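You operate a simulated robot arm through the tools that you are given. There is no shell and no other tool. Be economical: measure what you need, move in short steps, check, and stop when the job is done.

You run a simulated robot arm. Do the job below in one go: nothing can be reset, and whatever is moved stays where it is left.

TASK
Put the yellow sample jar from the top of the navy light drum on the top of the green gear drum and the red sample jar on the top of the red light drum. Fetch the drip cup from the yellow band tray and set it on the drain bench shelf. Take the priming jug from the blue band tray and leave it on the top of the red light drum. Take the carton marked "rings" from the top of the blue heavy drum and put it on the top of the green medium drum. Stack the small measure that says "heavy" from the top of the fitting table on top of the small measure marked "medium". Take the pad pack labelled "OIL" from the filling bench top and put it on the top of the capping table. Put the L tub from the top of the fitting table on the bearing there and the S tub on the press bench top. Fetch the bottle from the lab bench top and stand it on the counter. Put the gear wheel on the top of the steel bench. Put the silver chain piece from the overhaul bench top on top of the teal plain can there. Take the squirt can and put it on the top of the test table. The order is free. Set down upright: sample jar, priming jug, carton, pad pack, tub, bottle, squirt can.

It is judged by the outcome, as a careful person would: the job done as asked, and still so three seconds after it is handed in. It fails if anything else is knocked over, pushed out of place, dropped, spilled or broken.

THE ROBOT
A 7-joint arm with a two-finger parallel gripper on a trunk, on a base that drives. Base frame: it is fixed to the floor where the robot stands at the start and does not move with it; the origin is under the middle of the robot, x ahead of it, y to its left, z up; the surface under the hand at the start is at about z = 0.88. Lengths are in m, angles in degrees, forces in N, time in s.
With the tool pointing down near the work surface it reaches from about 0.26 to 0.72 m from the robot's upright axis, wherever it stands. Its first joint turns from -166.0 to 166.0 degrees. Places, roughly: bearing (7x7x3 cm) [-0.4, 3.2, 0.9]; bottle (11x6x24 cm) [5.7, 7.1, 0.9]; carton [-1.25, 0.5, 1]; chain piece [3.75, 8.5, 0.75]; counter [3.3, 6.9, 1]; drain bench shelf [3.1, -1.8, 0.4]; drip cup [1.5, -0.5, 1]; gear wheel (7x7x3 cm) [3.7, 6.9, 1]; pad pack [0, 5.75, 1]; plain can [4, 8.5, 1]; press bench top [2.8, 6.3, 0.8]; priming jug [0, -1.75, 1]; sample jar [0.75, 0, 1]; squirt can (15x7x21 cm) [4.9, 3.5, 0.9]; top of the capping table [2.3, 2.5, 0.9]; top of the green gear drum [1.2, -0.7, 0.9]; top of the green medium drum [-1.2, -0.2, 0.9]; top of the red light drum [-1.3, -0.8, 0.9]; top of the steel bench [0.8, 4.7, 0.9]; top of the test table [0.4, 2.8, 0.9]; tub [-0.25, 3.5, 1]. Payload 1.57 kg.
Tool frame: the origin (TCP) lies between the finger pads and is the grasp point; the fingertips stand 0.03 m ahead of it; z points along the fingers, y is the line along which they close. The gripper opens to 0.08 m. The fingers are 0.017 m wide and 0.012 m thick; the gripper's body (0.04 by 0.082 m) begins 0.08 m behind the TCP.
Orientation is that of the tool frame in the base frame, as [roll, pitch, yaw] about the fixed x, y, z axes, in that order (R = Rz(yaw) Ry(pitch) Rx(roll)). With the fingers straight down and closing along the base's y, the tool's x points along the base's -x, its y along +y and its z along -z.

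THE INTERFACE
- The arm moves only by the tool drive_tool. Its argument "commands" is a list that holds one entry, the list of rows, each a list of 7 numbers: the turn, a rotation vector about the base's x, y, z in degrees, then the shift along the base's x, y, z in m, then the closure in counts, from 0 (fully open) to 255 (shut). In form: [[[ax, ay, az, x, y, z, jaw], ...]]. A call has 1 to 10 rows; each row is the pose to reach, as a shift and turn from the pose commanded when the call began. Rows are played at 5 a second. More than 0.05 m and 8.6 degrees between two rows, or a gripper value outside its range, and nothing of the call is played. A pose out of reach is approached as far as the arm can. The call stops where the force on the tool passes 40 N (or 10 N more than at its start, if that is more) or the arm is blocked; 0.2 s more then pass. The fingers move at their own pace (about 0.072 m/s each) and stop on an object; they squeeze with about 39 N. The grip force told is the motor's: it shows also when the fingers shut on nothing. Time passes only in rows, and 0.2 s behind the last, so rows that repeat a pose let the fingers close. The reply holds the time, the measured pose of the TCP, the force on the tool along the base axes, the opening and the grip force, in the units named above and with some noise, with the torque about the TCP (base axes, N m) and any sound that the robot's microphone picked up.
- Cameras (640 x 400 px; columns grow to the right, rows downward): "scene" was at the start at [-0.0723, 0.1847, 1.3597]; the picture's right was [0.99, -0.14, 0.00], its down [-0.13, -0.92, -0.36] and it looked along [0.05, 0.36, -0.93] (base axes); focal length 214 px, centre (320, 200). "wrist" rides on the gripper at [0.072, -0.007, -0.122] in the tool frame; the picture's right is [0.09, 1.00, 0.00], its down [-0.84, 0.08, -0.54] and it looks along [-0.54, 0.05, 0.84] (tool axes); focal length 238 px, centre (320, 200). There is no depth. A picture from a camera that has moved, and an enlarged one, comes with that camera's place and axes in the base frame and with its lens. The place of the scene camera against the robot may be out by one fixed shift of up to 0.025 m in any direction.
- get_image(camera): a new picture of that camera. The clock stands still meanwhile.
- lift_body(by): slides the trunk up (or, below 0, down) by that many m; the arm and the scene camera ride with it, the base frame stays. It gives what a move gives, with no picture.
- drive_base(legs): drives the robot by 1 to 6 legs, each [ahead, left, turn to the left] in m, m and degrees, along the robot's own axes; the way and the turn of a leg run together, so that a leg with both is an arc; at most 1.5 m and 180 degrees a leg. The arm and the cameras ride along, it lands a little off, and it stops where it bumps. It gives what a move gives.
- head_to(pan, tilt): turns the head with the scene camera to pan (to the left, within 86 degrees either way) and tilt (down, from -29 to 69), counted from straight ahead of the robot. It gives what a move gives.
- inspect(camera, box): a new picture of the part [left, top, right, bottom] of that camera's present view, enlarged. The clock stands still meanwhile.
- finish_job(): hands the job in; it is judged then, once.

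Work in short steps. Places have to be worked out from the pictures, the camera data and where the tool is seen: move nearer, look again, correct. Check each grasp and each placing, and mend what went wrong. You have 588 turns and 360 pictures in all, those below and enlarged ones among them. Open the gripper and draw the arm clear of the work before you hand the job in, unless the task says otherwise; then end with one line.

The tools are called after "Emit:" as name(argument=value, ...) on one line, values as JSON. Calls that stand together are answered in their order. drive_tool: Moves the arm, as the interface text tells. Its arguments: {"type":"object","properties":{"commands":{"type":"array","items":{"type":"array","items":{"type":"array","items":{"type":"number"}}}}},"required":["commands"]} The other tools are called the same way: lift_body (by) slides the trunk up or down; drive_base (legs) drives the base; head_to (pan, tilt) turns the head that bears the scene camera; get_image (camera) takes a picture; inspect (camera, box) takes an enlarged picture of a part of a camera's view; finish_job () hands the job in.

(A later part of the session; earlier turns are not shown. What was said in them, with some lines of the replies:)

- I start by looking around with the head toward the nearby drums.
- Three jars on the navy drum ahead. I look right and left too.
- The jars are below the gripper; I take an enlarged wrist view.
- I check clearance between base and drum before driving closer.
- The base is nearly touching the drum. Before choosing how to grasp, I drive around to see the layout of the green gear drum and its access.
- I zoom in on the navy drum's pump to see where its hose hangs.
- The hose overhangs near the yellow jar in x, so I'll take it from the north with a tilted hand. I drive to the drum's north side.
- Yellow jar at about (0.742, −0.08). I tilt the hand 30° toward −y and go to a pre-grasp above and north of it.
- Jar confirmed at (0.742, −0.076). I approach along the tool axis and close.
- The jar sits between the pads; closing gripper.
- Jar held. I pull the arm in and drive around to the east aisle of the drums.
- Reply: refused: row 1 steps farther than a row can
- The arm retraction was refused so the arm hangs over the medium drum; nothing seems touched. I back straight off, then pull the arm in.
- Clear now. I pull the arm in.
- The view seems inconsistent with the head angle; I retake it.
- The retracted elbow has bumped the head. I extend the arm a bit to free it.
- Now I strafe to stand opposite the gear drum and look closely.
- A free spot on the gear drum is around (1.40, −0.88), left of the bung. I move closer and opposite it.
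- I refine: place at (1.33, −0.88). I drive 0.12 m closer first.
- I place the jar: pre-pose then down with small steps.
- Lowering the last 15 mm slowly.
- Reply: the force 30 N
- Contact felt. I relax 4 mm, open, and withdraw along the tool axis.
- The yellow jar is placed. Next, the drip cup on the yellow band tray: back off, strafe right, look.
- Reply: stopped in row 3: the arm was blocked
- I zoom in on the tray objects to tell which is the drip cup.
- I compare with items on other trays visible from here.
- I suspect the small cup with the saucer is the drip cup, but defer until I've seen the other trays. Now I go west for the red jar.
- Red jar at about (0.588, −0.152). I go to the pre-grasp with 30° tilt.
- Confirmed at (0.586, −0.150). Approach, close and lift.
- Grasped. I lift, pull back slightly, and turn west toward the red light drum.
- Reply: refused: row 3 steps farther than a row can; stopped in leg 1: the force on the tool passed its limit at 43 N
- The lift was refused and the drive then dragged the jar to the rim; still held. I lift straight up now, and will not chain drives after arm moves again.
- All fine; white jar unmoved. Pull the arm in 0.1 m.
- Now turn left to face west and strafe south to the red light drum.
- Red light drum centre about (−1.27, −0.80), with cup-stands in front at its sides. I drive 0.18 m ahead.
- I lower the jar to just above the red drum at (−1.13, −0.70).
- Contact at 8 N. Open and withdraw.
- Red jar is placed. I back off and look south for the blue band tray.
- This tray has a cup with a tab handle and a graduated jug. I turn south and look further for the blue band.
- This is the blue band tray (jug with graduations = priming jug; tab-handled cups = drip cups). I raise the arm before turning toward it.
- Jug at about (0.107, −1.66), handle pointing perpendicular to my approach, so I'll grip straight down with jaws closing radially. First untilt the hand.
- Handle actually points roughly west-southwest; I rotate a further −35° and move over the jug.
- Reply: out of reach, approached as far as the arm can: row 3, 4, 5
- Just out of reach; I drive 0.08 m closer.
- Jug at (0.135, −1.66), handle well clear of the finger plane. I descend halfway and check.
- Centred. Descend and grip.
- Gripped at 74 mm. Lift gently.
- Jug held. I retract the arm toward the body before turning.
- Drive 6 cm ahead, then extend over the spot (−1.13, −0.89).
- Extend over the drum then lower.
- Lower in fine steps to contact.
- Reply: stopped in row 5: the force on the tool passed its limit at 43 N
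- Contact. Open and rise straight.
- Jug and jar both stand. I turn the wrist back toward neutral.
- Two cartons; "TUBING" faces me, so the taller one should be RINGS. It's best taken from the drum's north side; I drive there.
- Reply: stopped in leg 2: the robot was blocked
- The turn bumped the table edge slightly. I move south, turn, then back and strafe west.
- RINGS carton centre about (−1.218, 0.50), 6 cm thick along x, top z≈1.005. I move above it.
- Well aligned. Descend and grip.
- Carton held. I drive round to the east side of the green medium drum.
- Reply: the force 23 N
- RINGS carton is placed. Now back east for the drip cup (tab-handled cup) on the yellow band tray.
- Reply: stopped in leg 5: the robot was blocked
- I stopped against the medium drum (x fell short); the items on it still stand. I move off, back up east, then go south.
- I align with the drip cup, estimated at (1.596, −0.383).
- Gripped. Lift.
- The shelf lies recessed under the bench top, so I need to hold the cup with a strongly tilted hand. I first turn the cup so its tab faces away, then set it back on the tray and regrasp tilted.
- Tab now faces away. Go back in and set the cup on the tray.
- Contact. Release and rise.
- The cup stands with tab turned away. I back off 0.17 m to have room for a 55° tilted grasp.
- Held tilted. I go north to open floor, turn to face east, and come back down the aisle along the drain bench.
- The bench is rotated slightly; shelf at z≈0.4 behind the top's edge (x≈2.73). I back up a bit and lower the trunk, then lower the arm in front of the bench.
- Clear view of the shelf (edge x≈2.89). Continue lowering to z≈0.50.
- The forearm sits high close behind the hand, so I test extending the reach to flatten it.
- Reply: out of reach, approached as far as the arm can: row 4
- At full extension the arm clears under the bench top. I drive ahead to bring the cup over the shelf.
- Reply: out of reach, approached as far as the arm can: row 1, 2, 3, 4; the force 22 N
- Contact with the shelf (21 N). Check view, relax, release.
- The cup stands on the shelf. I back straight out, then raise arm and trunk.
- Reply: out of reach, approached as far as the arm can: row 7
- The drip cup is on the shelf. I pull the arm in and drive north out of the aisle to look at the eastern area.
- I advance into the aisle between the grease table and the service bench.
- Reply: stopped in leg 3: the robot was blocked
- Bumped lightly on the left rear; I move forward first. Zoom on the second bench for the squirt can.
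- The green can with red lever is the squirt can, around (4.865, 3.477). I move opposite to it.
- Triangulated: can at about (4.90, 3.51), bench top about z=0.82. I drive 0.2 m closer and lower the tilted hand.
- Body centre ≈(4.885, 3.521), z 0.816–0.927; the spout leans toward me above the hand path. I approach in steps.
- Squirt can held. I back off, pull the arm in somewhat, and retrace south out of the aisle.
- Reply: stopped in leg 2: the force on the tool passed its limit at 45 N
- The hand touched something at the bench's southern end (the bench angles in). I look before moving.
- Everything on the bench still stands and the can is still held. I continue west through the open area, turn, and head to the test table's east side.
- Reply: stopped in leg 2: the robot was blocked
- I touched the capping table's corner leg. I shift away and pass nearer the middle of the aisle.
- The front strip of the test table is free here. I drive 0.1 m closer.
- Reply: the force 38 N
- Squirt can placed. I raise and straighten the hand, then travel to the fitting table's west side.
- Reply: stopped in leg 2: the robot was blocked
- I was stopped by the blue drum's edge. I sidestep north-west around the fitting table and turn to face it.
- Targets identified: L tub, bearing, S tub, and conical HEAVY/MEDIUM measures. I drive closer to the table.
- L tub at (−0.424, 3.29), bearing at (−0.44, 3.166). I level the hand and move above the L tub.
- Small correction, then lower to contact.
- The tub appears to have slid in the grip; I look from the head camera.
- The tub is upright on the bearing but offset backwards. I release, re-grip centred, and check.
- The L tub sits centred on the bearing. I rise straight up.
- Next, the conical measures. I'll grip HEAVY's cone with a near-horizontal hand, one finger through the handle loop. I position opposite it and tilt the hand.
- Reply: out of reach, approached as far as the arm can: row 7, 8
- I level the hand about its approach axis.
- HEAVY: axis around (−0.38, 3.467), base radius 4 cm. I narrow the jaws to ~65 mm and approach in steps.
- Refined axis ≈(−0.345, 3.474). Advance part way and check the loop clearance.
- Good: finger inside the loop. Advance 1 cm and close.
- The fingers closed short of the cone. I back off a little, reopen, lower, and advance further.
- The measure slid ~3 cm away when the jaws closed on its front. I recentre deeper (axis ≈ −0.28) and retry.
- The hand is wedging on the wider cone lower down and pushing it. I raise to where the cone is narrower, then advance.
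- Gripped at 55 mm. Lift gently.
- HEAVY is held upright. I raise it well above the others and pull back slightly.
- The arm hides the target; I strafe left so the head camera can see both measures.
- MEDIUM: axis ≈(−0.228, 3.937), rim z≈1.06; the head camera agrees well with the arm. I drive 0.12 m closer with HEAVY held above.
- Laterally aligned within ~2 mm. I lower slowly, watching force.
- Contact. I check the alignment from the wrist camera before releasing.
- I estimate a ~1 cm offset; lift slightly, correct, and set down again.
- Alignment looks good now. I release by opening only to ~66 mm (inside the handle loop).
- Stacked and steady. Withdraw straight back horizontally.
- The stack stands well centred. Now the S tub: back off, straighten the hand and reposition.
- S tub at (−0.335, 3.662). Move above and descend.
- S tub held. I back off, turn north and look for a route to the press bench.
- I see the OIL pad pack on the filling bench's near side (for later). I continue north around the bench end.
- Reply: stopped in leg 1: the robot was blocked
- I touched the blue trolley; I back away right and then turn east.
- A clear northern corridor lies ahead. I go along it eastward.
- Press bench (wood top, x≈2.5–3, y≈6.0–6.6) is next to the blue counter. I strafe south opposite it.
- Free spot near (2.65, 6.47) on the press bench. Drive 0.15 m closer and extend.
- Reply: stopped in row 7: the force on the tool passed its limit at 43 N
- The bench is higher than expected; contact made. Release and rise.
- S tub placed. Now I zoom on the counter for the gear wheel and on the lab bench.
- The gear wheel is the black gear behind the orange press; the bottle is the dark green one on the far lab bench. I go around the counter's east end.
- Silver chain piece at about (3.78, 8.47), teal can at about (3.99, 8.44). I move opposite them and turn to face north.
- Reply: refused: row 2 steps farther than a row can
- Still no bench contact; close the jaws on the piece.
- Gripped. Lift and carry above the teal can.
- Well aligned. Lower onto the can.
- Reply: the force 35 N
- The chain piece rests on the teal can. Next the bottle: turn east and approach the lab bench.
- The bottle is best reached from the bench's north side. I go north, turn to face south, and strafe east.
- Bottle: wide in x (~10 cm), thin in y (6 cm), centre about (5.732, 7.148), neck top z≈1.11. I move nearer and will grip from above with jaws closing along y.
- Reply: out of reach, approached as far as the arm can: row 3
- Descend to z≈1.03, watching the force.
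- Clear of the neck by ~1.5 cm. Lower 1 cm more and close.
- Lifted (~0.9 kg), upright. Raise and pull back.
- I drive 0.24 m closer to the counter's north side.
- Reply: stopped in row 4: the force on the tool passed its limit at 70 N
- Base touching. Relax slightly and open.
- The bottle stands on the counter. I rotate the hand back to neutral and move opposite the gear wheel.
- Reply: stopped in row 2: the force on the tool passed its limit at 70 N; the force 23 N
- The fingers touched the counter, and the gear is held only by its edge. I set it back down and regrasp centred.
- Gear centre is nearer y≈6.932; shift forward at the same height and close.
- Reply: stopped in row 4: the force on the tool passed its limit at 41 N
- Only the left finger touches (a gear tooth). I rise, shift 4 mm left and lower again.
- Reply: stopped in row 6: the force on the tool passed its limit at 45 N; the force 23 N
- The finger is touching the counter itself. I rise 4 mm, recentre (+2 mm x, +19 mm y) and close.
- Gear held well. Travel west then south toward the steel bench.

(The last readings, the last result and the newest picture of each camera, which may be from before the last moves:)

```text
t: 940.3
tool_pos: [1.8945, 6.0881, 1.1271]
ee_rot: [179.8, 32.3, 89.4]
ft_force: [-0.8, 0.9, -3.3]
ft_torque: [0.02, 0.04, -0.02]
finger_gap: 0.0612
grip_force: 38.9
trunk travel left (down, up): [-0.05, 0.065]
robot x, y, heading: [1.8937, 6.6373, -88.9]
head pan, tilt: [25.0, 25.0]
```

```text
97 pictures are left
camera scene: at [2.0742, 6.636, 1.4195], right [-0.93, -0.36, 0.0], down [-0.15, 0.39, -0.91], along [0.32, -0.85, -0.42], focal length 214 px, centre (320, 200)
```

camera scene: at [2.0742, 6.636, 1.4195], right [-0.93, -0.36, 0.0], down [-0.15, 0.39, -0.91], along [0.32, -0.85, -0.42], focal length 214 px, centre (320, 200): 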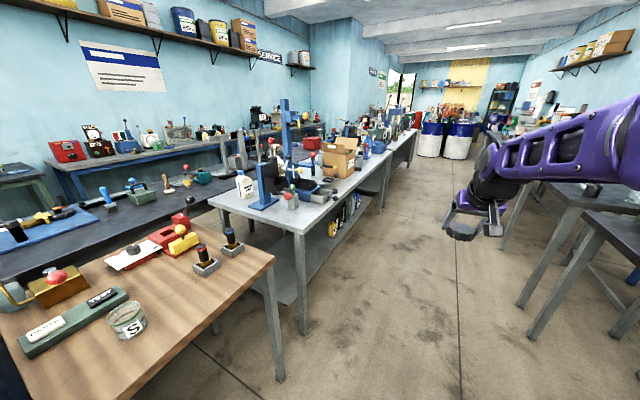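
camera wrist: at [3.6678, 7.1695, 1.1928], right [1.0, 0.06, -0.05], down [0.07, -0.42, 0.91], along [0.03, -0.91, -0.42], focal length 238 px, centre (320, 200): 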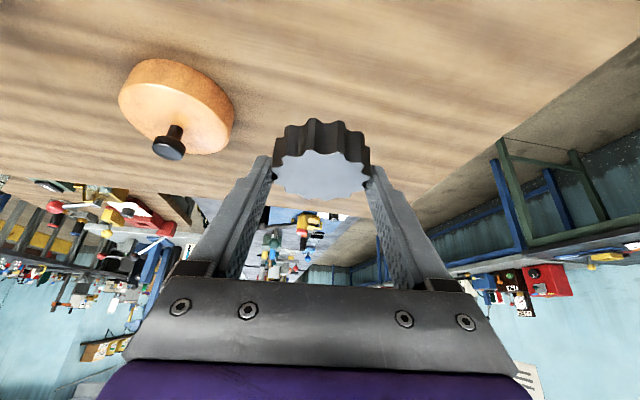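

The steel bench is the grey table around (0.88, 4.72). I turn west and strafe south along the aisle to it.

Emit:
drive_base(legs=[[0, 0, -91], [0, 1.0, 0], [0, 0.9, 0]])

Emit:
head_to(pan=5, tilt=38)

Emit:
get_image(camera="scene")

Emit:
get_image(camera="wrist")

```text
t: 962.8
tool_pos: [1.2906, 4.7828, 1.1292]
ee_rot: [179.8, 32.4, -4.3]
ft_force: [-0.1, 0.1, -3.9]
ft_torque: [0.0, -0.04, -0.01]
finger_gap: 0.0604
grip_force: 39.0
trunk travel left (down, up): [-0.05, 0.065]
robot x, y, heading: [1.8396, 4.7496, 177.6]
head pan, tilt: [25.0, 25.0]
```

```text
t: 963.6
tool_pos: [1.2907, 4.7836, 1.1279]
ee_rot: [179.9, 32.4, -4.3]
ft_force: [-0.7, 0.5, -2.8]
ft_torque: [0.0, -0.03, -0.01]
finger_gap: 0.0602
grip_force: 38.6
trunk travel left (down, up): [-0.05, 0.065]
robot x, y, heading: [1.8373, 4.7497, 177.6]
head pan, tilt: [5.0, 38.0]
```

```text
96 pictures are left
camera scene: at [1.8484, 4.5902, 1.3988], right [-0.04, 1.0, 0.0], down [0.61, 0.03, -0.79], along [-0.79, -0.03, -0.62], focal length 214 px, centre (320, 200)
```

scene: 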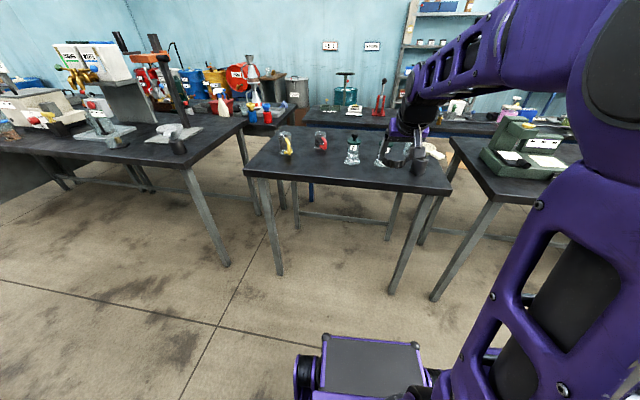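

```text
95 pictures are left
camera wrist: at [1.4174, 4.7812, 1.1916], right [0.0, -1.0, -0.05], down [-0.42, -0.05, 0.91], along [-0.91, 0.02, -0.42], focal length 238 px, centre (320, 200)
```

wrist: 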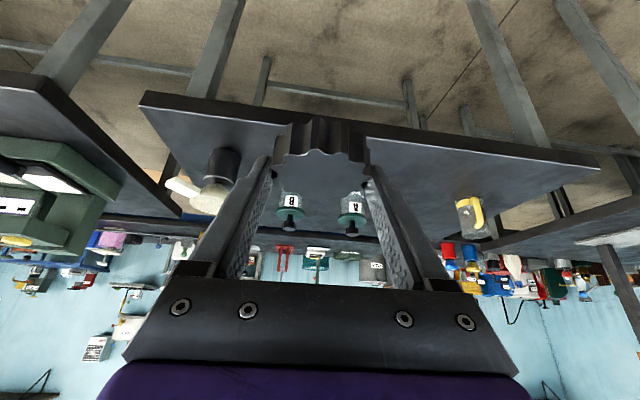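

Placing spot on the steel bench: front strip near (0.96, 4.74). Drive 0.2 m closer and lower.

Emit:
drive_base(legs=[[0.2, 0, 0]])

Emit:
drive_tool(commands=[[[0, 0, 0, -0.03, -0.01, -0.03, 255], [0, 0, 0, -0.06, -0.02, -0.06, 255], [0, 0, 0, -0.09, -0.03, -0.09, 255], [0, 0, 0, -0.11, -0.03, -0.125, 255], [0, 0, 0, -0.12, -0.03, -0.16, 255], [0, 0, 0, -0.125, -0.03, -0.19, 255]]])

Emit:
get_image(camera="wrist")

```text
t: 965.2
tool_pos: [1.0917, 4.797, 1.1272]
ee_rot: [-180.0, 32.4, -4.6]
ft_force: [-0.3, 0.0, -2.6]
ft_torque: [0.02, -0.01, 0.03]
finger_gap: 0.0605
grip_force: 39.5
trunk travel left (down, up): [-0.05, 0.065]
robot x, y, heading: [1.6437, 4.7579, 177.0]
head pan, tilt: [5.0, 38.0]
```

```text
t: 966.6
tool_pos: [0.9681, 4.7667, 0.9381]
ee_rot: [-179.9, 32.4, -4.6]
ft_force: [1.0, -0.1, -3.1]
ft_torque: [0.01, -0.04, 0.03]
finger_gap: 0.0607
grip_force: 39.2
trunk travel left (down, up): [-0.05, 0.065]
robot x, y, heading: [1.6447, 4.7593, 177.0]
head pan, tilt: [5.0, 38.0]
```

```text
94 pictures are left
camera wrist: at [1.0941, 4.763, 1.0014], right [0.0, -1.0, -0.05], down [-0.42, -0.04, 0.91], along [-0.91, 0.02, -0.42], focal length 238 px, centre (320, 200)
```

wrist: 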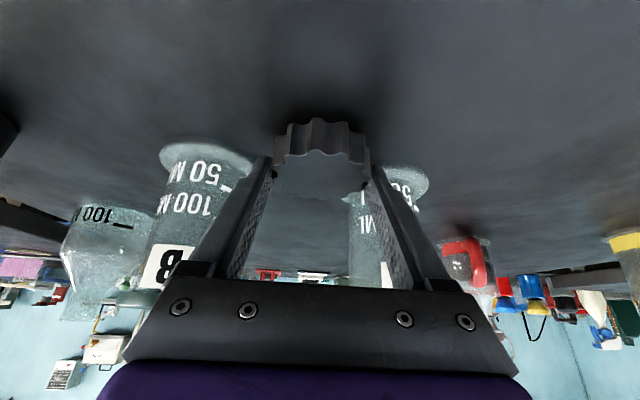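

Emit:
drive_tool(commands=[[[0, 0, 0, 0.012, 0.008, -0.008, 255], [0, 0, 0, 0.015, 0.01, -0.014, 255], [0, 0, 0, 0.015, 0.01, -0.019, 255], [0, 0, 0, 0.015, 0.01, -0.023, 255], [0, 0, 0, 0.015, 0.01, -0.027, 255]]])

```text
t: 967.5
tool_pos: [0.9775, 4.7753, 0.9305]
ee_rot: [179.9, 34.0, -4.5]
ft_force: [0.1, -0.6, 11.7]
ft_torque: [-0.1, -0.41, 0.06]
finger_gap: 0.0604
grip_force: 39.0
trunk travel left (down, up): [-0.05, 0.065]
robot x, y, heading: [1.6479, 4.7621, 176.9]
head pan, tilt: [5.0, 38.0]
stopped in row 4: the force on the tool passed its limit at 44 N (the readings are from after the stop); the commanded pose is now the measured one
```

Contact. Release and withdraw upward.

Emit:
drive_tool(commands=[[[0, 0, 0, 0, 0, 0.003, 255], [0, 0, 0, 0, 0, 0.003, 100], [0, 0, 0, 0, 0, 0.003, 0], [0, 0, 0, 0, 0, 0.003, 0], [0, 0, 0, 0.01, 0, 0.04, 0], [0, 0, 0, 0.03, 0, 0.08, 0], [0, 0, 0, 0.06, 0, 0.11, 0], [0, 0, 0, 0.08, 0, 0.15, 0]]])

Emit:
get_image(camera="wrist")

```text
t: 969.3
tool_pos: [1.0572, 4.776, 1.0754]
ee_rot: [179.9, 33.5, -4.5]
ft_force: [-0.3, 0.5, -0.3]
ft_torque: [-0.01, -0.01, -0.01]
finger_gap: 0.0799
grip_force: 0.0
trunk travel left (down, up): [-0.05, 0.065]
robot x, y, heading: [1.6458, 4.7594, 176.8]
head pan, tilt: [5.0, 38.0]
```

```text
93 pictures are left
camera wrist: at [1.1852, 4.7728, 1.1369], right [0.0, -1.0, -0.05], down [-0.4, -0.04, 0.91], along [-0.92, 0.02, -0.4], focal length 238 px, centre (320, 200)
```

wrist: 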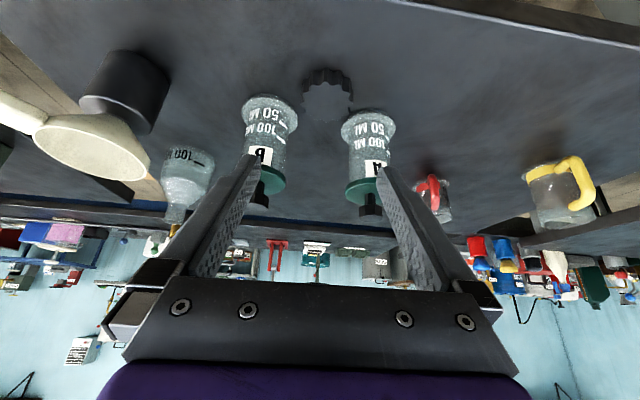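

The gear lies on the steel bench. Last item: the OIL pad pack. I straighten the hand and travel around the north side.

Emit:
drive_tool(commands=[[[0, -8, 0, 0.01, 0, 0.02, 0], [0, -16, 0, 0.02, 0, 0.04, 0], [0, -24, 0, 0.03, 0, 0.06, 0], [0, -33, 0, 0.04, 0, 0.07, 0]]])

Emit:
drive_base(legs=[[-0.22, 0, 3], [0, -1.2, 0], [0, -1.2, 0], [0, -0.75, 0]])

```text
refused: row 4 steps farther than a row can; nothing moved
```

```text
t: 995.8
tool_pos: [1.3194, 7.2507, 1.0754]
ee_rot: [179.2, 33.6, -2.3]
ft_force: [1.8, -19.7, 0.9]
ft_torque: [0.66, 0.08, -0.36]
finger_gap: 0.0628
grip_force: 0.0
trunk travel left (down, up): [-0.05, 0.065]
robot x, y, heading: [1.9072, 7.2616, 177.9]
head pan, tilt: [5.0, 38.0]
stopped in leg 4: the force on the tool passed its limit at 46 N (the readings are from after the stop); the commanded pose is now the measured one
```

The hand touched the green shelf. I move back south a little and look.

Emit:
drive_base(legs=[[0, 0.1, 0]])

Emit:
get_image(camera="wrist")

Emit:
head_to(pan=-20, tilt=35)

Emit:
get_image(camera="scene")

```text
t: 997.4
tool_pos: [1.3158, 7.1581, 1.076]
ee_rot: [179.3, 33.5, -2.7]
ft_force: [0.9, -0.7, 0.7]
ft_torque: [0.01, 0.03, 0.0]
finger_gap: 0.08
grip_force: 0.1
trunk travel left (down, up): [-0.05, 0.065]
robot x, y, heading: [1.9002, 7.1609, 178.1]
head pan, tilt: [5.0, 38.0]
```

```text
92 pictures are left
camera wrist: at [1.4435, 7.1608, 1.1367], right [0.04, -1.0, -0.04], down [-0.4, -0.05, 0.91], along [-0.92, -0.02, -0.4], focal length 238 px, centre (320, 200)
```

wrist: 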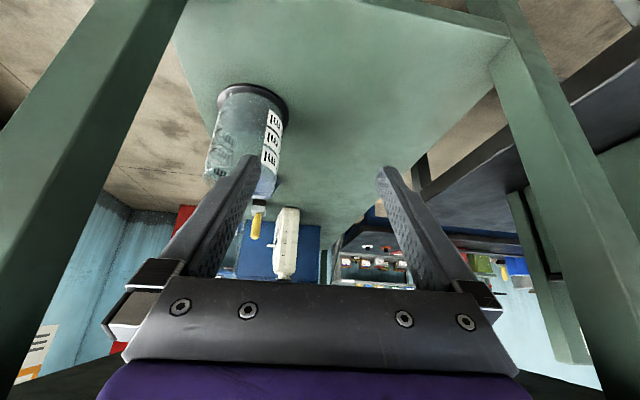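

```text
t: 998.3
tool_pos: [1.3154, 7.1585, 1.0771]
ee_rot: [179.3, 33.5, -2.7]
ft_force: [0.3, -0.6, 0.5]
ft_torque: [-0.02, -0.01, 0.0]
finger_gap: 0.0803
grip_force: 0.0
trunk travel left (down, up): [-0.05, 0.065]
robot x, y, heading: [1.8998, 7.1598, 178.1]
head pan, tilt: [-20.0, 35.0]
```

```text
91 pictures are left
camera scene: at [1.9143, 7.0432, 1.4033], right [0.38, 0.93, 0.0], down [0.53, -0.22, -0.82], along [-0.76, 0.31, -0.57], focal length 214 px, centre (320, 200)
```

scene: 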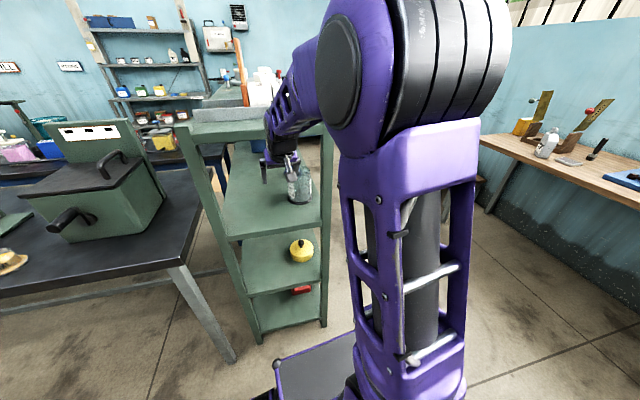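

The hand is inside the shelf's opening; the jar there still stands. I back straight out east.

Emit:
drive_base(legs=[[-0.35, 0, 0]])

Emit:
get_image(camera="wrist")

```text
t: 1000.6
tool_pos: [1.6717, 7.1434, 1.0764]
ee_rot: [179.3, 33.6, -2.3]
ft_force: [-0.1, -0.8, 0.2]
ft_torque: [0.02, 0.04, -0.03]
finger_gap: 0.08
grip_force: 0.0
trunk travel left (down, up): [-0.05, 0.065]
robot x, y, heading: [2.2581, 7.1511, 177.9]
head pan, tilt: [-20.0, 35.0]
```

```text
90 pictures are left
camera wrist: at [1.7995, 7.1463, 1.1366], right [0.04, -1.0, -0.04], down [-0.4, -0.05, 0.91], along [-0.92, -0.02, -0.4], focal length 238 px, centre (320, 200)
```

wrist: 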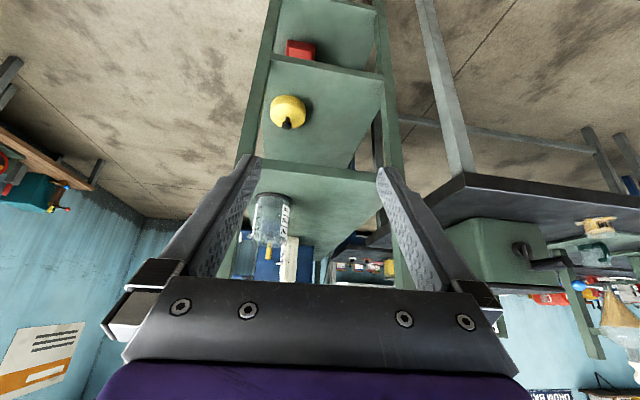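

All standing. Straighten the hand, then continue north and west along the corridor.

Emit:
drive_tool(commands=[[[0, -8.4, 0, 0.01, 0, 0.02, 0], [0, -16.8, 0, 0.02, 0, 0.04, 0], [0, -25.2, 0, 0.03, 0, 0.055, 0], [0, -33.6, 0, 0.03, 0, 0.065, 0]]])

Emit:
drive_base(legs=[[0, -0.78, 2]])

```text
t: 1001.6
tool_pos: [1.7009, 7.1457, 1.1403]
ee_rot: [-179.4, -0.1, -2.0]
ft_force: [0.7, -0.2, 0.8]
ft_torque: [0.02, 0.03, 0.0]
finger_gap: 0.0798
grip_force: 0.1
trunk travel left (down, up): [-0.05, 0.065]
robot x, y, heading: [2.2548, 7.1501, 178.6]
head pan, tilt: [-20.0, 35.0]
```

```text
t: 1009.5
tool_pos: [1.7128, 7.9113, 1.1413]
ee_rot: [-179.4, -0.1, 0.1]
ft_force: [-0.4, 0.3, 0.9]
ft_torque: [-0.04, 0.02, 0.0]
finger_gap: 0.08
grip_force: 0.0
trunk travel left (down, up): [-0.05, 0.065]
robot x, y, heading: [2.2689, 7.9357, -179.7]
head pan, tilt: [-20.0, 35.0]
```

Emit:
drive_base(legs=[[1.4, 0, 0], [1.4, 0, 0], [0.35, 0, 0], [0, 0, 90], [1.3, 0, 0], [0.85, 0, 0]])

Emit:
head_to(pan=50, tilt=30)

Emit:
get_image(camera="scene")

```text
t: 1039.1
tool_pos: [-0.7506, 5.176, 1.1401]
ee_rot: [-179.4, 0.0, 91.4]
ft_force: [-0.1, 0.1, -0.1]
ft_torque: [0.01, -0.01, -0.01]
finger_gap: 0.0798
grip_force: 0.0
trunk travel left (down, up): [-0.05, 0.065]
robot x, y, heading: [-0.7906, 5.73, -88.5]
head pan, tilt: [-20.0, 35.0]
```

```text
t: 1040.5
tool_pos: [-0.7488, 5.1771, 1.1413]
ee_rot: [-179.5, 0.0, 91.4]
ft_force: [-0.2, 0.1, -0.5]
ft_torque: [-0.02, 0.0, -0.01]
finger_gap: 0.0798
grip_force: 0.1
trunk travel left (down, up): [-0.05, 0.065]
robot x, y, heading: [-0.789, 5.7283, -88.3]
head pan, tilt: [50.0, 30.0]
```

```text
89 pictures are left
camera scene: at [-0.5717, 5.7589, 1.4111], right [-0.62, -0.78, 0.0], down [-0.39, 0.31, -0.87], along [0.68, -0.54, -0.5], focal length 214 px, centre (320, 200)
```

scene: 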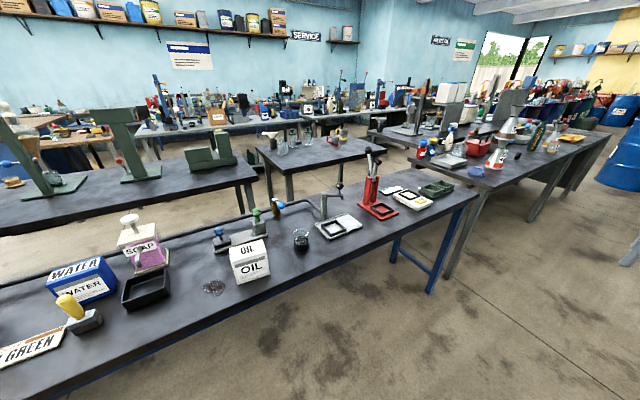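

Emit:
inspect(camera="scene", box=[180, 210, 340, 320])

```text
3.64 times, centred on (260, 265) of scene
camera zoom: at [-0.5717, 5.7589, 1.4111], right [-0.62, -0.78, 0.0], down [-0.39, 0.31, -0.87], along [0.68, -0.54, -0.5], focal length 780 px, centre (538, -36)
```

zoom: 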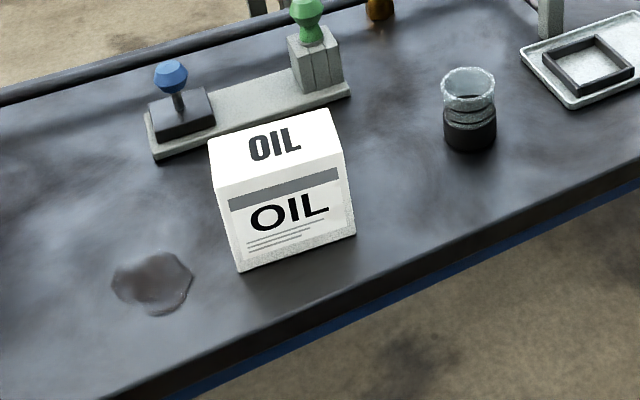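

OIL pack: about 9.4 (y) × 6.3 (x) × 9 cm, centre (−0.072, 5.63). I turn to face it and rotate the jaws to close along x.

Emit:
drive_base(legs=[[0, 0, 88.5], [0.1, -0.1, 0]])

Emit:
drive_tool(commands=[[[0, 0, 7.6, 0, 0, 0, 0], [0, 0, 15.2, 0, 0, 0, 0], [0, 0, 22.8, 0, 0, 0, 0], [0, 0, 30.4, 0, 0, 0, 0], [0, 0, 38, 0, 0, 0, 0], [0, 0, 45.6, 0, 0, 0, 0], [0, 0, 53.2, 0, 0, 0, 0], [0, 0, 60.8, 0, 0, 0, 0], [0, 0, 68.4, 0, 0, 0, 0], [0, 0, 76, 0, 0, 0, 0]]])

Emit:
get_image(camera="wrist")

```text
t: 1045.9
tool_pos: [-0.1349, 5.6364, 1.1403]
ee_rot: [-179.4, 0.0, 178.1]
ft_force: [1.0, 0.4, -1.7]
ft_torque: [0.0, -0.02, 0.01]
finger_gap: 0.0799
grip_force: 0.1
trunk travel left (down, up): [-0.05, 0.065]
robot x, y, heading: [-0.6898, 5.6256, -1.6]
head pan, tilt: [50.0, 30.0]
```

```text
t: 1048.1
tool_pos: [-0.1355, 5.6352, 1.1428]
ee_rot: [-179.4, -0.2, -105.8]
ft_force: [0.2, -0.3, 0.2]
ft_torque: [0.0, 0.01, -0.01]
finger_gap: 0.0801
grip_force: 0.1
trunk travel left (down, up): [-0.05, 0.065]
robot x, y, heading: [-0.6965, 5.6264, -1.6]
head pan, tilt: [50.0, 30.0]
```

```text
87 pictures are left
camera wrist: at [-0.1497, 5.5656, 1.2624], right [-0.98, 0.18, -0.01], down [0.15, 0.83, 0.54], along [0.11, 0.53, -0.84], focal length 238 px, centre (320, 200)
```

wrist: 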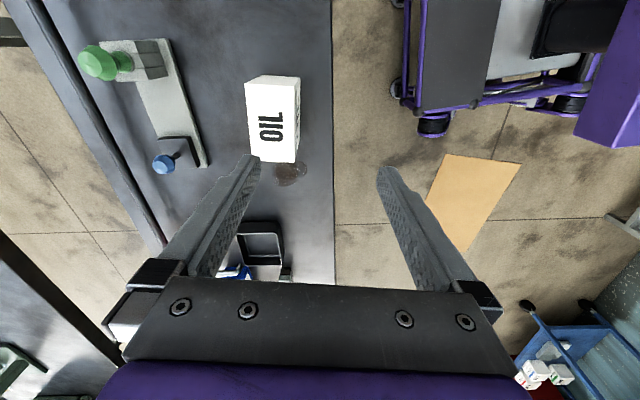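

Aligned. Move above and descend.

Emit:
drive_tool(commands=[[[0, 0, 0, 0.03, -0.001, -0.02, 0], [0, 0, 0, 0.062, -0.003, -0.05, 0], [0, 0, 0, 0.062, -0.003, -0.095, 0]]])

Emit:
get_image(camera="wrist")

```text
t: 1048.9
tool_pos: [-0.0716, 5.6346, 1.0438]
ee_rot: [-179.2, -0.1, -105.9]
ft_force: [-0.1, -0.2, 0.8]
ft_torque: [-0.02, 0.0, 0.01]
finger_gap: 0.08
grip_force: 0.1
trunk travel left (down, up): [-0.05, 0.065]
robot x, y, heading: [-0.6894, 5.6294, -1.7]
head pan, tilt: [50.0, 30.0]
```

```text
86 pictures are left
camera wrist: at [-0.0861, 5.5643, 1.1656], right [-0.98, 0.18, -0.01], down [0.15, 0.83, 0.54], along [0.11, 0.53, -0.84], focal length 238 px, centre (320, 200)
```

wrist: 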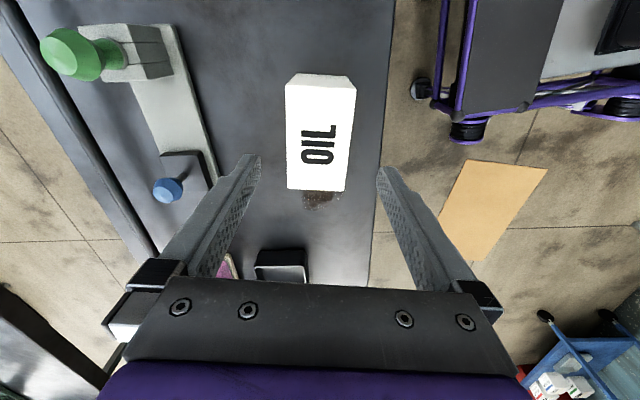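

Emit:
drive_tool(commands=[[[0, 0, 0, 0, -0.004, -0.04, 0], [0, 0, 0, 0, -0.006, -0.08, 0], [0, 0, 0, 0, -0.006, -0.106, 0], [0, 0, 0, 0, -0.006, -0.106, 0], [0, 0, 0, 0, -0.006, -0.106, 120], [0, 0, 0, 0, -0.006, -0.106, 255], [0, 0, 0, 0, -0.006, -0.106, 255]]])

Emit:
drive_tool(commands=[[[0, 0, 0, 0, 0, 0.03, 255], [0, 0, 0, 0, 0, 0.07, 255], [0, 0, 0, 0, 0, 0.115, 255], [0, 0, 0, -0.02, 0, 0.16, 255], [0, 0, 0, -0.06, 0, 0.18, 255], [0, 0, 0, -0.1, 0, 0.2, 255]]])

Emit:
get_image(camera="wrist")

```text
t: 1050.5
tool_pos: [-0.0731, 5.6284, 0.9405]
ee_rot: [-179.3, 0.0, -105.9]
ft_force: [-0.5, -0.6, -0.2]
ft_torque: [0.03, -0.02, -0.02]
finger_gap: 0.06
grip_force: 39.0
trunk travel left (down, up): [-0.05, 0.065]
robot x, y, heading: [-0.6898, 5.6256, -1.7]
head pan, tilt: [50.0, 30.0]
```

```text
t: 1051.9
tool_pos: [-0.1727, 5.6284, 1.1405]
ee_rot: [-179.4, 0.0, -105.9]
ft_force: [-0.2, -0.4, -2.9]
ft_torque: [0.0, 0.02, 0.0]
finger_gap: 0.0599
grip_force: 38.7
trunk travel left (down, up): [-0.05, 0.065]
robot x, y, heading: [-0.6934, 5.6274, -2.0]
head pan, tilt: [50.0, 30.0]
```

```text
85 pictures are left
camera wrist: at [-0.1866, 5.5581, 1.2621], right [-0.98, 0.18, -0.01], down [0.15, 0.83, 0.54], along [0.11, 0.53, -0.84], focal length 238 px, centre (320, 200)
```

wrist: 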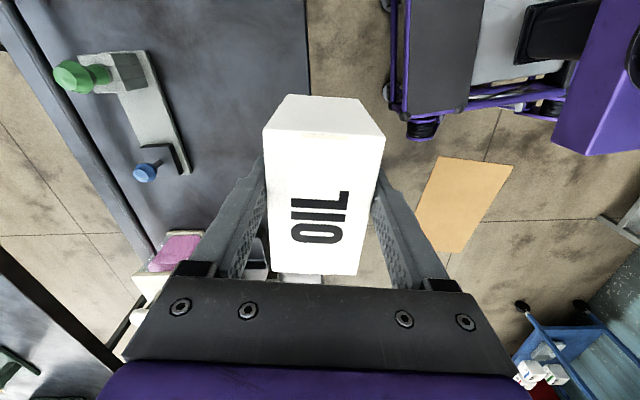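

Pack held. I return by the northern corridor with the pack, keeping heading east.

Emit:
drive_base(legs=[[-0.2, 0, 2], [0, 1.2, 0], [0, 1.15, 0], [1.35, 0, 0], [1.3, 0, 0]])

Emit:
drive_base(legs=[[0, -1.2, 0], [0, -1.2, 0], [0, -1.0, 0]])

Emit:
head_to(pan=-50, tilt=28)

Emit:
get_image(camera="scene")

```text
t: 1088.3
tool_pos: [2.2286, 8.0366, 1.1406]
ee_rot: [-179.4, 0.0, -104.1]
ft_force: [-0.8, -0.5, -2.3]
ft_torque: [-0.05, -0.03, -0.01]
finger_gap: 0.0598
grip_force: 38.8
trunk travel left (down, up): [-0.05, 0.065]
robot x, y, heading: [1.7102, 8.028, 0.0]
head pan, tilt: [50.0, 30.0]
```

```text
t: 1121.2
tool_pos: [2.2874, 4.6397, 1.1414]
ee_rot: [-179.4, 0.0, -102.7]
ft_force: [0.4, -0.1, -2.5]
ft_torque: [-0.05, 0.02, -0.02]
finger_gap: 0.0597
grip_force: 39.3
trunk travel left (down, up): [-0.05, 0.065]
robot x, y, heading: [1.7701, 4.6119, 1.3]
head pan, tilt: [50.0, 30.0]
```

```text
t: 1122.9
tool_pos: [2.2874, 4.6406, 1.1409]
ee_rot: [-179.4, 0.0, -102.6]
ft_force: [0.5, -0.2, -3.1]
ft_torque: [0.02, 0.01, -0.01]
finger_gap: 0.0597
grip_force: 38.8
trunk travel left (down, up): [-0.05, 0.065]
robot x, y, heading: [1.762, 4.6073, 1.6]
head pan, tilt: [-50.0, 28.0]
```

```text
84 pictures are left
camera scene: at [1.7444, 4.6687, 1.4143], right [-0.75, -0.66, 0.0], down [-0.31, 0.35, -0.88], along [0.59, -0.66, -0.47], focal length 214 px, centre (320, 200)
```

scene: 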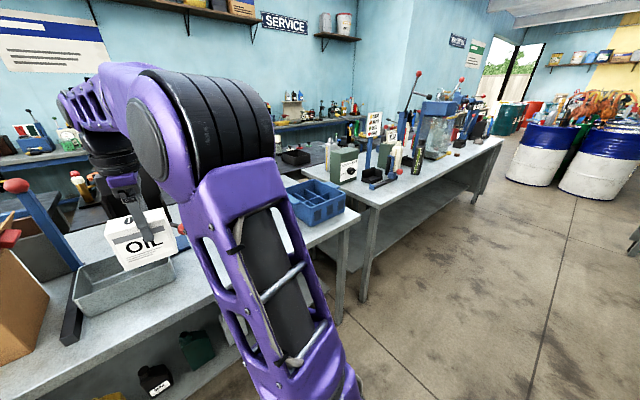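

Emit:
drive_base(legs=[[-0.33, 0, -2], [0, -1.45, 0]])

Emit:
head_to(pan=-15, tilt=32)

Emit:
get_image(camera="scene")

Emit:
head_to(pan=30, tilt=32)

Emit:
get_image(camera="scene")

```text
t: 1138.9
tool_pos: [1.9696, 3.1783, 1.1412]
ee_rot: [-179.4, 0.0, -102.6]
ft_force: [0.7, 0.3, -3.1]
ft_torque: [-0.02, -0.02, -0.02]
finger_gap: 0.0597
grip_force: 39.0
trunk travel left (down, up): [-0.05, 0.065]
robot x, y, heading: [1.4488, 3.1503, 1.6]
head pan, tilt: [-50.0, 28.0]
```

```text
t: 1139.9
tool_pos: [1.9685, 3.1784, 1.1417]
ee_rot: [-179.4, -0.1, -102.6]
ft_force: [0.0, 0.2, -2.8]
ft_torque: [-0.04, 0.01, -0.03]
finger_gap: 0.0599
grip_force: 38.9
trunk travel left (down, up): [-0.05, 0.065]
robot x, y, heading: [1.4505, 3.1445, 1.4]
head pan, tilt: [-15.0, 32.0]
```

```text
83 pictures are left
camera scene: at [1.4531, 3.2538, 1.408], right [-0.23, -0.97, 0.0], down [-0.52, 0.12, -0.85], along [0.82, -0.2, -0.53], focal length 214 px, centre (320, 200)
```

scene: 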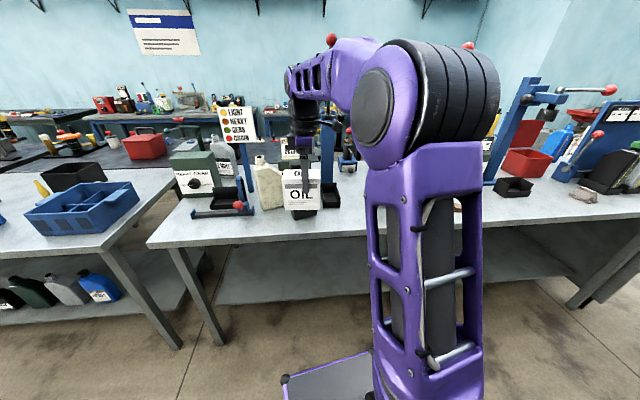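

```text
t: 1141.0
tool_pos: [1.9689, 3.1789, 1.1413]
ee_rot: [-179.4, 0.0, -102.7]
ft_force: [-0.4, 0.0, -2.7]
ft_torque: [-0.05, -0.02, -0.03]
finger_gap: 0.0595
grip_force: 39.7
trunk travel left (down, up): [-0.05, 0.065]
robot x, y, heading: [1.4482, 3.1475, 1.8]
head pan, tilt: [30.0, 32.0]
```

```text
82 pictures are left
camera scene: at [1.4423, 3.3215, 1.408], right [0.52, -0.85, 0.0], down [-0.45, -0.28, -0.85], along [0.72, 0.44, -0.53], focal length 214 px, centre (320, 200)
```

scene: 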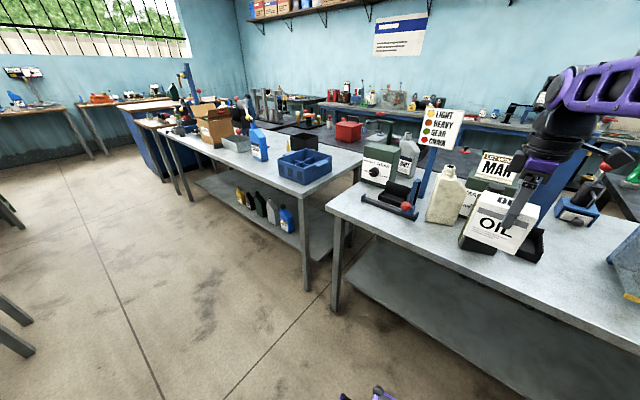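

Emit:
drive_base(legs=[[0, -0.4, 0]])

Emit:
head_to(pan=5, tilt=38)

Emit:
get_image(camera="scene")

Emit:
get_image(camera="wrist")

```text
t: 1145.4
tool_pos: [1.9794, 2.7761, 1.1406]
ee_rot: [-179.3, 0.0, -102.6]
ft_force: [-0.9, -0.1, -2.8]
ft_torque: [-0.01, -0.02, 0.01]
finger_gap: 0.06
grip_force: 39.2
trunk travel left (down, up): [-0.05, 0.065]
robot x, y, heading: [1.4627, 2.747, 1.5]
head pan, tilt: [30.0, 32.0]
```

```text
t: 1146.3
tool_pos: [1.979, 2.7753, 1.1404]
ee_rot: [-179.5, 0.0, -102.6]
ft_force: [0.8, 0.3, -2.4]
ft_torque: [0.01, 0.01, 0.01]
finger_gap: 0.0597
grip_force: 39.0
trunk travel left (down, up): [-0.05, 0.065]
robot x, y, heading: [1.463, 2.746, 1.2]
head pan, tilt: [5.0, 38.0]
```

```text
81 pictures are left
camera scene: at [1.463, 2.8831, 1.3988], right [0.11, -0.99, 0.0], down [-0.61, -0.07, -0.79], along [0.78, 0.09, -0.62], focal length 214 px, centre (320, 200)
```

scene: 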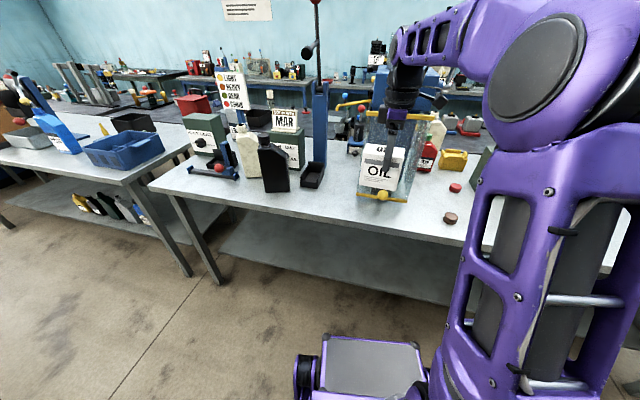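

```text
80 pictures are left
camera wrist: at [1.9695, 2.7049, 1.262], right [-0.99, 0.13, -0.01], down [0.1, 0.84, 0.54], along [0.08, 0.54, -0.84], focal length 238 px, centre (320, 200)
```

wrist: 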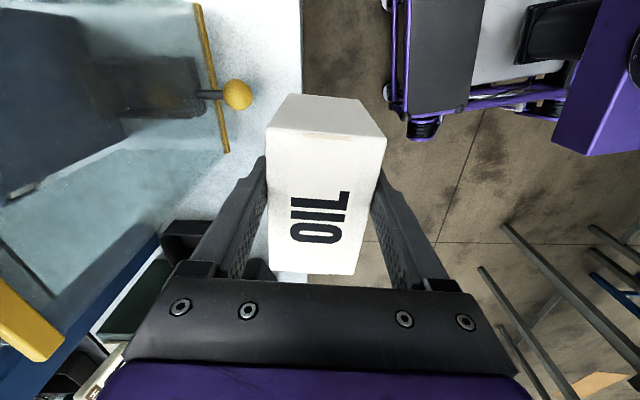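

A free spot lies at the table front near (2.09, 2.94). I strafe left, extend, and lower.

Emit:
drive_base(legs=[[0, 0.17, 0]])

Emit:
get_image(camera="wrist")

Emit:
inspect(camera="scene", box=[220, 80, 480, 260])

```text
t: 1148.5
tool_pos: [1.9751, 2.9435, 1.1403]
ee_rot: [-179.4, 0.1, -102.4]
ft_force: [-0.9, 0.4, -3.0]
ft_torque: [-0.01, 0.02, -0.02]
finger_gap: 0.0598
grip_force: 39.2
trunk travel left (down, up): [-0.05, 0.065]
robot x, y, heading: [1.4543, 2.9106, 1.6]
head pan, tilt: [5.0, 38.0]
```

```text
79 pictures are left
camera wrist: at [1.965, 2.8721, 1.262], right [-0.99, 0.13, -0.01], down [0.1, 0.84, 0.54], along [0.08, 0.54, -0.84], focal length 238 px, centre (320, 200)
```

wrist: 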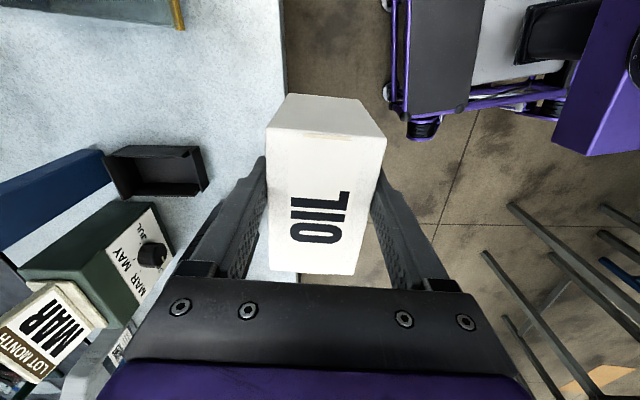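

```text
2.22 times, centred on (350, 170) of scene
camera zoom: at [1.458, 3.0491, 1.3988], right [0.12, -0.99, 0.0], down [-0.61, -0.07, -0.79], along [0.78, 0.09, -0.62], focal length 477 px, centre (253, 267)
```

zoom: 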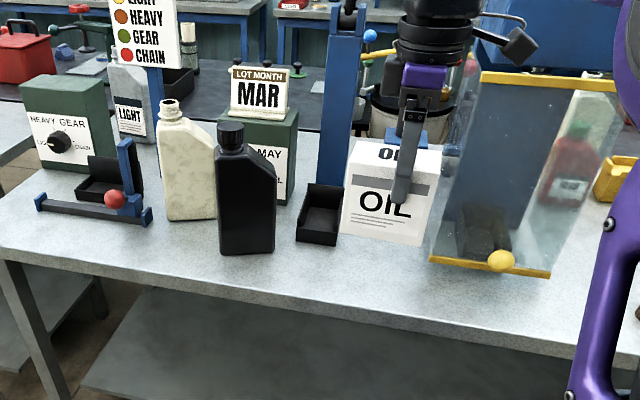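

Emit:
drive_tool(commands=[[[0, 0, 0, 0.04, 0, 0, 255], [0, 0, 0, 0.08, 0, -0.01, 255], [0, 0, 0, 0.118, 0, -0.03, 255], [0, 0, 0, 0.12, 0, -0.07, 255], [0, 0, 0, 0.12, 0, -0.11, 255], [0, 0, 0, 0.12, 0, -0.15, 255], [0, 0, 0, 0.12, 0, -0.17, 255]]])

Emit:
inspect(camera="scene", box=[220, 80, 480, 260])

```text
t: 1150.1
tool_pos: [2.0963, 2.9416, 0.9713]
ee_rot: [-179.4, 0.0, -102.5]
ft_force: [-0.4, 0.5, -2.3]
ft_torque: [-0.04, 0.0, 0.01]
finger_gap: 0.0597
grip_force: 38.8
trunk travel left (down, up): [-0.05, 0.065]
robot x, y, heading: [1.4546, 2.9148, 1.7]
head pan, tilt: [5.0, 38.0]
```

```text
2.22 times, centred on (350, 170) of scene
camera zoom: at [1.458, 3.0491, 1.3988], right [0.12, -0.99, 0.0], down [-0.61, -0.07, -0.79], along [0.78, 0.09, -0.62], focal length 477 px, centre (253, 267)
```

zoom: 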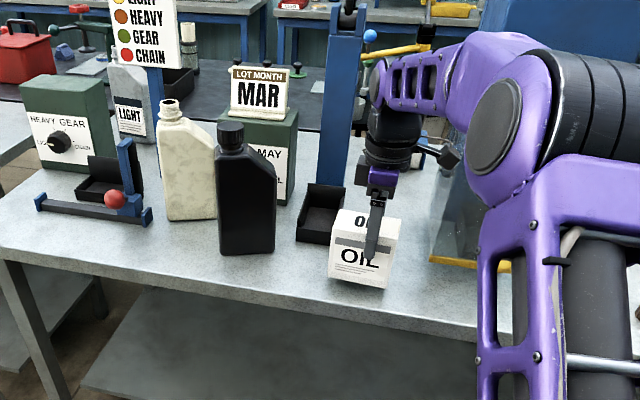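

Good location; lower slowly to contact.

Emit:
drive_tool(commands=[[[0, 0, 0, 0, 0, -0.006, 255], [0, 0, 0, 0, 0, -0.012, 255], [0, 0, 0, 0, 0, -0.017, 255], [0, 0, 0, 0, 0, -0.021, 255], [0, 0, 0, 0, 0, -0.025, 255]]])

```text
t: 1151.3
tool_pos: [2.0941, 2.9434, 0.9507]
ee_rot: [-179.1, 0.1, -102.4]
ft_force: [-3.4, -2.1, 22.4]
ft_torque: [0.65, 0.88, 0.11]
finger_gap: 0.0599
grip_force: 38.9
trunk travel left (down, up): [-0.05, 0.065]
robot x, y, heading: [1.4528, 2.9154, 1.9]
head pan, tilt: [5.0, 38.0]
```

Emit:
drive_tool(commands=[[[0, 0, 0, 0, 0, 0.004, 255], [0, 0, 0, 0, 0, 0.004, 120], [0, 0, 0, 0, 0, 0.004, 0], [0, 0, 0, 0, 0, 0.004, 0], [0, 0, 0, 0, 0, 0.04, 0], [0, 0, 0, 0, 0, 0.085, 0], [0, 0, 0, 0, 0, 0.13, 0], [0, 0, 0, -0.03, 0, 0.165, 0], [0, 0, 0, -0.07, 0, 0.19, 0]]])

Emit:
get_image(camera="wrist")

Emit:
inspect(camera="scene", box=[220, 80, 480, 260])

```text
t: 1153.3
tool_pos: [2.026, 2.9419, 1.1385]
ee_rot: [-179.4, 0.0, -102.4]
ft_force: [0.4, -0.1, -0.1]
ft_torque: [-0.01, 0.04, 0.02]
finger_gap: 0.08
grip_force: 0.1
trunk travel left (down, up): [-0.05, 0.065]
robot x, y, heading: [1.4576, 2.9129, 1.7]
head pan, tilt: [5.0, 38.0]
```

```text
76 pictures are left
camera wrist: at [2.0163, 2.8721, 1.2591], right [-0.99, 0.13, -0.01], down [0.1, 0.84, 0.54], along [0.08, 0.54, -0.84], focal length 238 px, centre (320, 200)
```

wrist: 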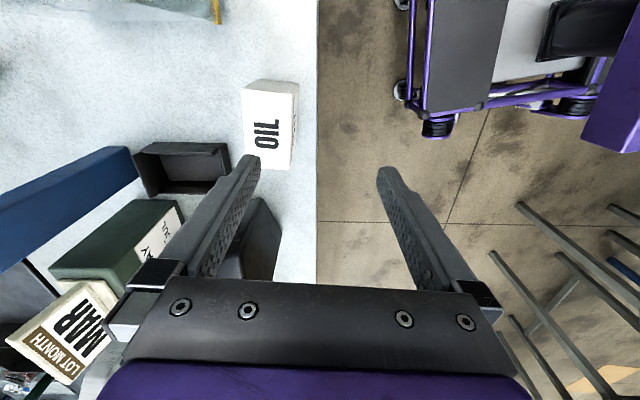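

```text
2.22 times, centred on (350, 170) of scene
camera zoom: at [1.458, 3.0491, 1.3987], right [0.12, -0.99, 0.0], down [-0.61, -0.07, -0.79], along [0.78, 0.09, -0.62], focal length 477 px, centre (253, 267)
```

zoom: 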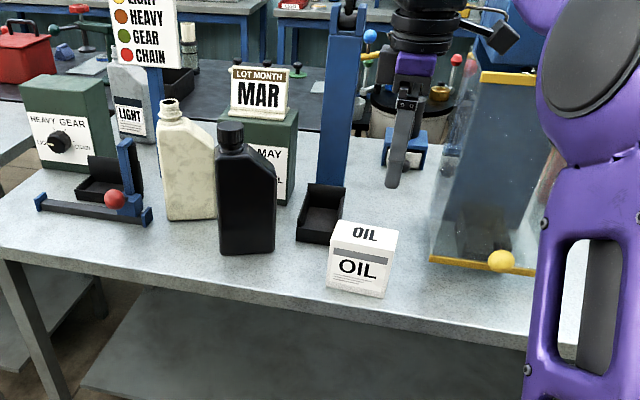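

The pad pack stands on the capping table; the gripper is open and clear. I back away slightly and hand in.

Emit:
drive_base(legs=[[-0.12, 0, 0]])

Emit:
finish_job()

```text
t: 1154.6
tool_pos: [1.907, 2.9395, 1.1382]
ee_rot: [-179.4, 0.0, -102.4]
ft_force: [0.5, 0.3, -0.2]
ft_torque: [0.01, -0.01, -0.01]
finger_gap: 0.0797
grip_force: 0.0
trunk travel left (down, up): [-0.05, 0.065]
robot x, y, heading: [1.3339, 2.9059, 1.8]
head pan, tilt: [5.0, 38.0]
```

```text
The job is handed in.
```

All the requested moves were made and the job is handed in, with two picks I had to judge, several light bumps on the way, and nothing seen knocked over.
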